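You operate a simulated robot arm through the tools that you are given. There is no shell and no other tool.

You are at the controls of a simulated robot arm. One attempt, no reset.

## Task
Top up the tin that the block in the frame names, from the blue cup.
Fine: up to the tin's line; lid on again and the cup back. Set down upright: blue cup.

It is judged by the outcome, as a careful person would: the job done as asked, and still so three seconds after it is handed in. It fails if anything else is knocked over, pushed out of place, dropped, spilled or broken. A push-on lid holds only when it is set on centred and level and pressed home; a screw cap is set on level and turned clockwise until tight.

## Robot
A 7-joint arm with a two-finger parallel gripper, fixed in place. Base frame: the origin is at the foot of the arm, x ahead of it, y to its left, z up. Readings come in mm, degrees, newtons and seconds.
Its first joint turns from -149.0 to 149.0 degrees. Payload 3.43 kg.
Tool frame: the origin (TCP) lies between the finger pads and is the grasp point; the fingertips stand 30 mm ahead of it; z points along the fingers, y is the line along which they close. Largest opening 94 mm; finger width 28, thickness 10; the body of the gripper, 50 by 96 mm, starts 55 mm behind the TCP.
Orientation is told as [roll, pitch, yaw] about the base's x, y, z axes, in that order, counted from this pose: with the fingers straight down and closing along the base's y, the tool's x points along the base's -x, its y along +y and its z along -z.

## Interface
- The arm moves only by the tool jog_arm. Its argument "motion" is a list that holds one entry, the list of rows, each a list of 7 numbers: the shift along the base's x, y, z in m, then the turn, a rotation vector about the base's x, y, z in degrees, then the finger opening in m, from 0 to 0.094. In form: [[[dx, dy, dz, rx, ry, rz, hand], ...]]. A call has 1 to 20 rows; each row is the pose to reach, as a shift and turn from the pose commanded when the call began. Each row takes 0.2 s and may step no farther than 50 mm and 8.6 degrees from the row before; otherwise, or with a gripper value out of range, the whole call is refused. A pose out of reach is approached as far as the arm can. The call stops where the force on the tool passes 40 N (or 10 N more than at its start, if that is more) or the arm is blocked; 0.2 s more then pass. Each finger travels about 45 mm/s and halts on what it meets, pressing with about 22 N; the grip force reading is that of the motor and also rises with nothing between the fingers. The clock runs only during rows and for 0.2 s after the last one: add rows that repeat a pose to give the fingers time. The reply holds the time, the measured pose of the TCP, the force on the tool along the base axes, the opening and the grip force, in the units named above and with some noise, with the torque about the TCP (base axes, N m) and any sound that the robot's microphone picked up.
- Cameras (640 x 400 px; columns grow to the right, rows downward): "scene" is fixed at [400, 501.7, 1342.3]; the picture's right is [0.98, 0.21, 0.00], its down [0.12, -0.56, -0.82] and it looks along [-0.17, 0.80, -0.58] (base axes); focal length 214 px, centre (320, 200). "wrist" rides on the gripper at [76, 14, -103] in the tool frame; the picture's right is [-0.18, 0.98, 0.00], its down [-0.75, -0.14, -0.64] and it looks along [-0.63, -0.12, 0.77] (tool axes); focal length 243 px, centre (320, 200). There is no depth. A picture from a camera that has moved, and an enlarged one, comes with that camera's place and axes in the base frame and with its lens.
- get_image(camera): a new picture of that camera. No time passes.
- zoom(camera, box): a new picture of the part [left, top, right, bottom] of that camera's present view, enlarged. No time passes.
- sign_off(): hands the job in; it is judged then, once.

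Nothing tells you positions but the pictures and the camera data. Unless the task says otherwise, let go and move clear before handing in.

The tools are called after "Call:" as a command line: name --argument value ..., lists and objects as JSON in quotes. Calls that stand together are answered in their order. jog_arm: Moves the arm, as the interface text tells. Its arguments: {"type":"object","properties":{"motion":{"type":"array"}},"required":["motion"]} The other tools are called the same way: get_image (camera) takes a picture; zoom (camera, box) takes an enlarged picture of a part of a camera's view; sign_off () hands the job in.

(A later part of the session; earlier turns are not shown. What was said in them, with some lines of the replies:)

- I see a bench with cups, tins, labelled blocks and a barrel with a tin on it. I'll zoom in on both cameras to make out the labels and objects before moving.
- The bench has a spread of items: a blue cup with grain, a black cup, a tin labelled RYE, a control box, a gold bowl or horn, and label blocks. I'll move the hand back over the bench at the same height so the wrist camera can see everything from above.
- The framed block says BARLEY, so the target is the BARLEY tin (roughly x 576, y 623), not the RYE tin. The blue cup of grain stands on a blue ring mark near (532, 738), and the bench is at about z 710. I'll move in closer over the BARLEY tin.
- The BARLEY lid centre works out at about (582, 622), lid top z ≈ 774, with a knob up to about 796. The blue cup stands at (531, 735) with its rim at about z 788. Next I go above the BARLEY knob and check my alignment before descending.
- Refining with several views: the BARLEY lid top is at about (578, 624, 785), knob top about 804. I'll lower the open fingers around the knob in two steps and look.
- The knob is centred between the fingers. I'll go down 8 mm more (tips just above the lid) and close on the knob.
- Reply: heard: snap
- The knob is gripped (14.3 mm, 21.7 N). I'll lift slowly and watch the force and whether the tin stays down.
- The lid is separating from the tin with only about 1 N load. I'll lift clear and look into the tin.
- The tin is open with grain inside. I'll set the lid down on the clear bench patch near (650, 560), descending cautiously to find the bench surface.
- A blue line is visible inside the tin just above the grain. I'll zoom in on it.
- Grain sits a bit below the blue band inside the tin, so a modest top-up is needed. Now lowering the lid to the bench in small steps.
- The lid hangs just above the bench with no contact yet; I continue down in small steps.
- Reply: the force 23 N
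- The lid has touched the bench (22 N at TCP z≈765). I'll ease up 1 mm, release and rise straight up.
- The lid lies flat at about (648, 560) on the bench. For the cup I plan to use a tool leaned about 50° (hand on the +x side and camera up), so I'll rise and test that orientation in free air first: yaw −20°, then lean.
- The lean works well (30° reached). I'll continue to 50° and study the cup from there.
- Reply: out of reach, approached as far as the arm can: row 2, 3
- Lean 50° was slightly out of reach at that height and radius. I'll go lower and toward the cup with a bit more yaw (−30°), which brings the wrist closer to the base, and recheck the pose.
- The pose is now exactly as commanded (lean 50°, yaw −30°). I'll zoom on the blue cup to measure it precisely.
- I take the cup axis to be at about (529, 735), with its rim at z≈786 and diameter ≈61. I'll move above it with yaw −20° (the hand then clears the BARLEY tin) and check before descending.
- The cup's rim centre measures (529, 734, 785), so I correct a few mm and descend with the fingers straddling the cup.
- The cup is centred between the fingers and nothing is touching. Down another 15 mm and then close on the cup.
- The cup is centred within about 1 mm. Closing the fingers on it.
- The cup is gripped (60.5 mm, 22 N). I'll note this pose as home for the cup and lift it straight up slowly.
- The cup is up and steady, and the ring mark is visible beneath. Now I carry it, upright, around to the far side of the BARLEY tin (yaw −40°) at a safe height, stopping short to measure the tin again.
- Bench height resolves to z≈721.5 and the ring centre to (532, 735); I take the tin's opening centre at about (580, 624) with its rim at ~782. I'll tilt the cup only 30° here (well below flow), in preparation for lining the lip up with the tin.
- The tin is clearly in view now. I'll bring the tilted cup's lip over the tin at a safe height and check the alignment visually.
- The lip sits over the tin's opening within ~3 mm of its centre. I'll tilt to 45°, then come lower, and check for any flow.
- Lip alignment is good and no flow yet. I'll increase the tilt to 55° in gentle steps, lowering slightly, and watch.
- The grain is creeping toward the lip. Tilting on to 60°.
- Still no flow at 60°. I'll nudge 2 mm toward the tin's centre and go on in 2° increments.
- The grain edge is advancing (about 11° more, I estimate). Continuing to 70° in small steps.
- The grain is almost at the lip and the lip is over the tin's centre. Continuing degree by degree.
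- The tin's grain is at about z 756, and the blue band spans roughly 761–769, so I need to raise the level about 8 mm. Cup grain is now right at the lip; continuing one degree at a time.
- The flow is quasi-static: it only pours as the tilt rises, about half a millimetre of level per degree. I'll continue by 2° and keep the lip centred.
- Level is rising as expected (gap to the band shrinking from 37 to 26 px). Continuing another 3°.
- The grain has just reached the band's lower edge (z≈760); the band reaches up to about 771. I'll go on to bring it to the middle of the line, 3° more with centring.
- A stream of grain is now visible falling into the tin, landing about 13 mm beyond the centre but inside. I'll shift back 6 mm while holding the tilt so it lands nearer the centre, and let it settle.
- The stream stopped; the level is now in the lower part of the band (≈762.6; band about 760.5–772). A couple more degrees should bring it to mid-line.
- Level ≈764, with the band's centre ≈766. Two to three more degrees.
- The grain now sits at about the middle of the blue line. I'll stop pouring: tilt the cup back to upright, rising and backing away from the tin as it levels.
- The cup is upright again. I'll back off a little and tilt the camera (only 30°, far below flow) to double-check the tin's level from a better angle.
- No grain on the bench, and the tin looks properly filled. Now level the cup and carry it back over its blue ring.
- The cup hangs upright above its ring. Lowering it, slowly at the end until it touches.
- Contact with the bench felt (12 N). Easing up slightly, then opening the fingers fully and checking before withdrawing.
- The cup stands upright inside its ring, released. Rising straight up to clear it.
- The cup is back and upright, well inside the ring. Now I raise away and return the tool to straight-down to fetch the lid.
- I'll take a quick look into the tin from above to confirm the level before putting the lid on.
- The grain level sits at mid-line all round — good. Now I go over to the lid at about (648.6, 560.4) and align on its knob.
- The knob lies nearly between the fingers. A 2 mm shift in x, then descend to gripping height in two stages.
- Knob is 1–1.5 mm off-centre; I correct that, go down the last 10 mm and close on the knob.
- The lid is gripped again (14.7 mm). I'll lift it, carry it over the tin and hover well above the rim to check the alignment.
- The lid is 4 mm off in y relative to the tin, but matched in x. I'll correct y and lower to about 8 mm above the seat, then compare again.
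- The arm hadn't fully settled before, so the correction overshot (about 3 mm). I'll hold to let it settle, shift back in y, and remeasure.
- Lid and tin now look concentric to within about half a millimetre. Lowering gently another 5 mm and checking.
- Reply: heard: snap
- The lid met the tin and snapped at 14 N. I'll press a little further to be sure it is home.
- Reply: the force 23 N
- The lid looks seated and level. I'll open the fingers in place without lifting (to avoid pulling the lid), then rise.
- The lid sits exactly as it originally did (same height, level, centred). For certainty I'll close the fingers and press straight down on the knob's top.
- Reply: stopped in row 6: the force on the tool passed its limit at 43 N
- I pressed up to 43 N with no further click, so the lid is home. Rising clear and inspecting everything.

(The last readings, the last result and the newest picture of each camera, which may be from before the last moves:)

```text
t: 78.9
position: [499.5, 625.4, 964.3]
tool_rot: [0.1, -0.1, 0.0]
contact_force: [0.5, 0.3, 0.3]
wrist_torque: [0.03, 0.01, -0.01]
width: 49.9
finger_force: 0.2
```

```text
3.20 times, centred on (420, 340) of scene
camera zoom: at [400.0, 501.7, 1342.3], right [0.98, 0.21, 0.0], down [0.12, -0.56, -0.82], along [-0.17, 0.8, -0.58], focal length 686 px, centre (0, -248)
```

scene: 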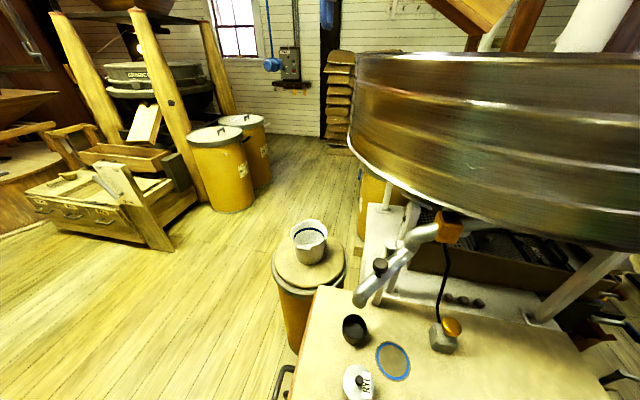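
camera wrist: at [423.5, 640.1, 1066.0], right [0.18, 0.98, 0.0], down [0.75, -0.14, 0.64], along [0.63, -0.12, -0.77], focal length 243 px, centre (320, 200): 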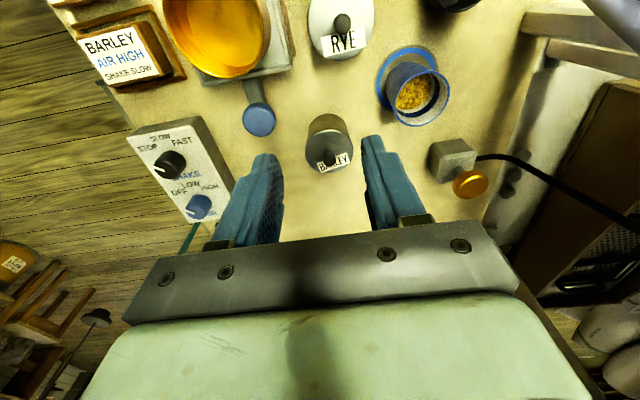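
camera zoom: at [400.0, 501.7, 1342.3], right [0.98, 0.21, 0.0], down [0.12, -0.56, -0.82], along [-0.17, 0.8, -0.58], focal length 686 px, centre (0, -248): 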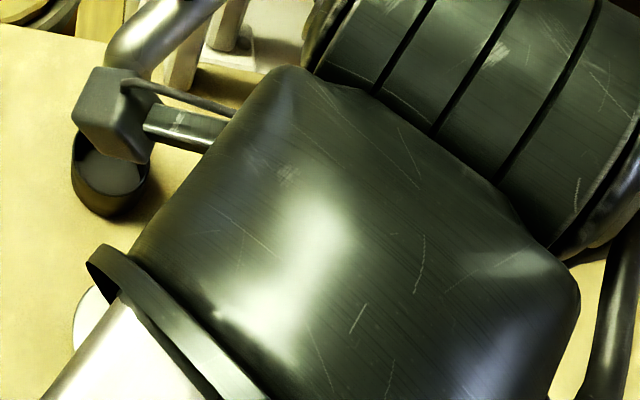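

Lid on, cup upright on its ring, bench clean. I'll move the arm well clear and take a last look.

Call:
jog_arm --motion '[[[-0.03, 0.0, 0.03, 0, 0, 0, 0.05], [-0.07, 0.005, 0.06, 0, 0, 0, 0.06], [-0.11, 0.01, 0.09, 0, 0, 0, 0.07], [-0.15, 0.015, 0.11, 0, 0, 0, 0.08], [-0.19, 0.02, 0.118, 0, 0, 0, 0.094], [-0.19, 0.02, 0.118, 0, 0, 0, 0.094]]]'

Call:
get_image --camera "wrist"

Call:
zoom --camera "wrist" --box '[240, 80, 440, 220]'

Call:
zoom --camera "scene" --box '[330, 280, 490, 400]'

```text
refused: row 2 steps farther than a row can; nothing moved
```

```text
taken
camera wrist: at [423.5, 640.1, 1066.0], right [0.18, 0.98, 0.0], down [0.75, -0.14, 0.64], along [0.63, -0.12, -0.77], focal length 243 px, centre (320, 200)
```

wrist: 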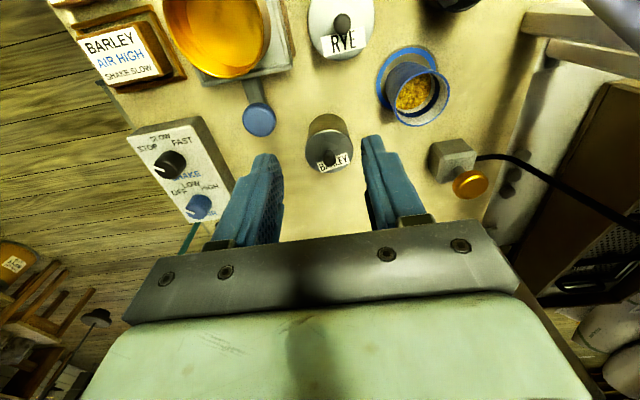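

```text
2.86 times, centred on (340, 150) of wrist
camera zoom: at [423.5, 640.1, 1066.0], right [0.18, 0.98, 0.0], down [0.75, -0.14, 0.64], along [0.63, -0.12, -0.77], focal length 693 px, centre (263, 343)
```

zoom: 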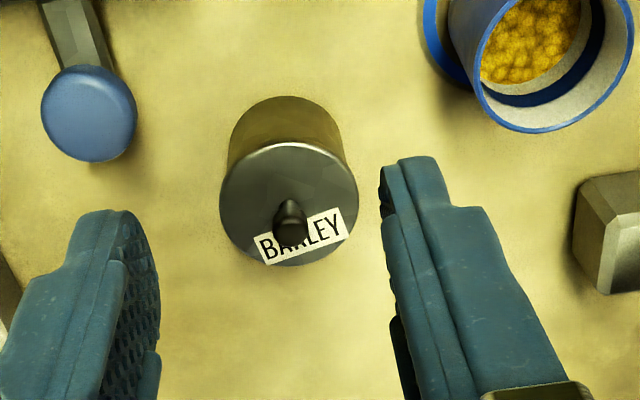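

```text
3.33 times, centred on (410, 340) of scene
camera zoom: at [400.0, 501.7, 1342.3], right [0.98, 0.21, 0.0], down [0.12, -0.56, -0.82], along [-0.17, 0.8, -0.58], focal length 715 px, centre (20, -267)
```

zoom: 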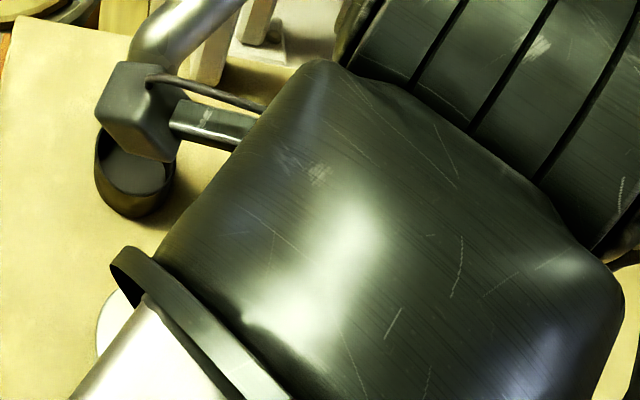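

That move was refused because one step was too long, so nothing moved. I'll repeat it with shorter steps to clear the view.

Call:
jog_arm --motion '[[[-0.03, 0.0, 0.03, 0, 0, 0, 0.05], [-0.06, 0.003, 0.055, 0, 0, 0, 0.06], [-0.095, 0.006, 0.08, 0, 0, 0, 0.07], [-0.13, 0.01, 0.1, 0, 0, 0, 0.08], [-0.165, 0.015, 0.112, 0, 0, 0, 0.09], [-0.195, 0.02, 0.118, 0, 0, 0, 0.094], [-0.195, 0.02, 0.118, 0, 0, 0, 0.094]]]'

Call:
get_image --camera "wrist"

Call:
zoom --camera "scene" --box '[330, 280, 490, 400]'

```text
t: 80.5
position: [305.0, 645.6, 1082.2]
tool_rot: [0.1, 0.0, 0.0]
contact_force: [0.1, -0.1, 0.4]
wrist_torque: [-0.01, 0.02, -0.02]
width: 94.1
finger_force: 0.0
```

```text
taken
camera wrist: at [227.3, 660.7, 1183.5], right [0.18, 0.98, 0.0], down [0.75, -0.14, 0.64], along [0.63, -0.12, -0.77], focal length 243 px, centre (320, 200)
```

wrist: 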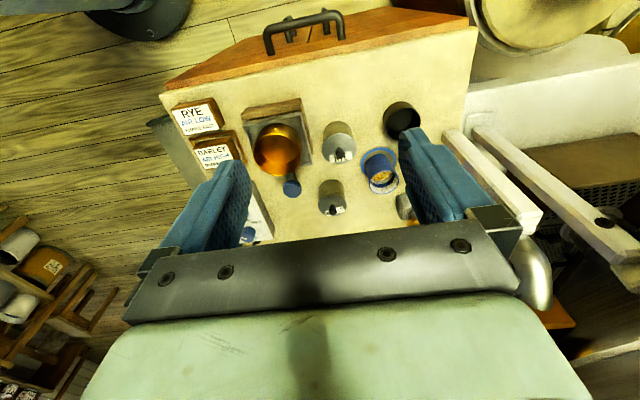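

```text
3.33 times, centred on (410, 340) of scene
camera zoom: at [400.0, 501.7, 1342.3], right [0.98, 0.21, 0.0], down [0.12, -0.56, -0.82], along [-0.17, 0.8, -0.58], focal length 715 px, centre (20, -267)
```

zoom: 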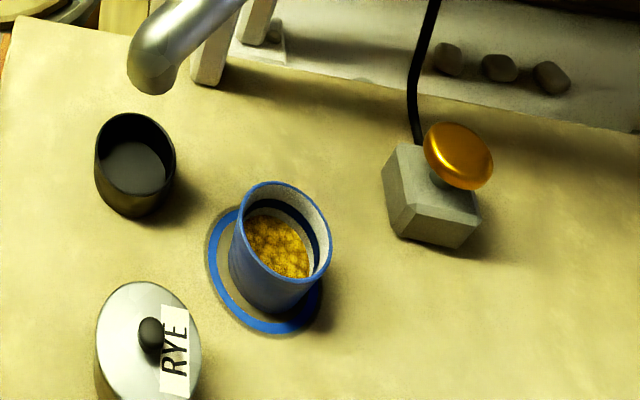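

Everything is in order. The BARLEY tin is topped up to its blue line and its lid is pressed home. The blue cup is upright on its ring, nothing is spilled or displaced, and the arm is clear. Handing in.

Call:
sign_off

```text
The job is handed in.
```

I topped up the BARLEY tin, the one the framed block names, from the blue cup and handed the job in.

- **Level:** the grain sits at about the middle of the blue line inside the tin, judged from the camera pictures.
- **Lid:** it is back on, centred and level. It snapped home as I set it, and a further press of about 43 N on the knob gave no more movement or click.
- **Blue cup:** it stands upright on its blue ring, where it was before.
- **Everything else:** I saw no grain on the bench and nothing else knocked or moved. The arm is clear with the gripper open.
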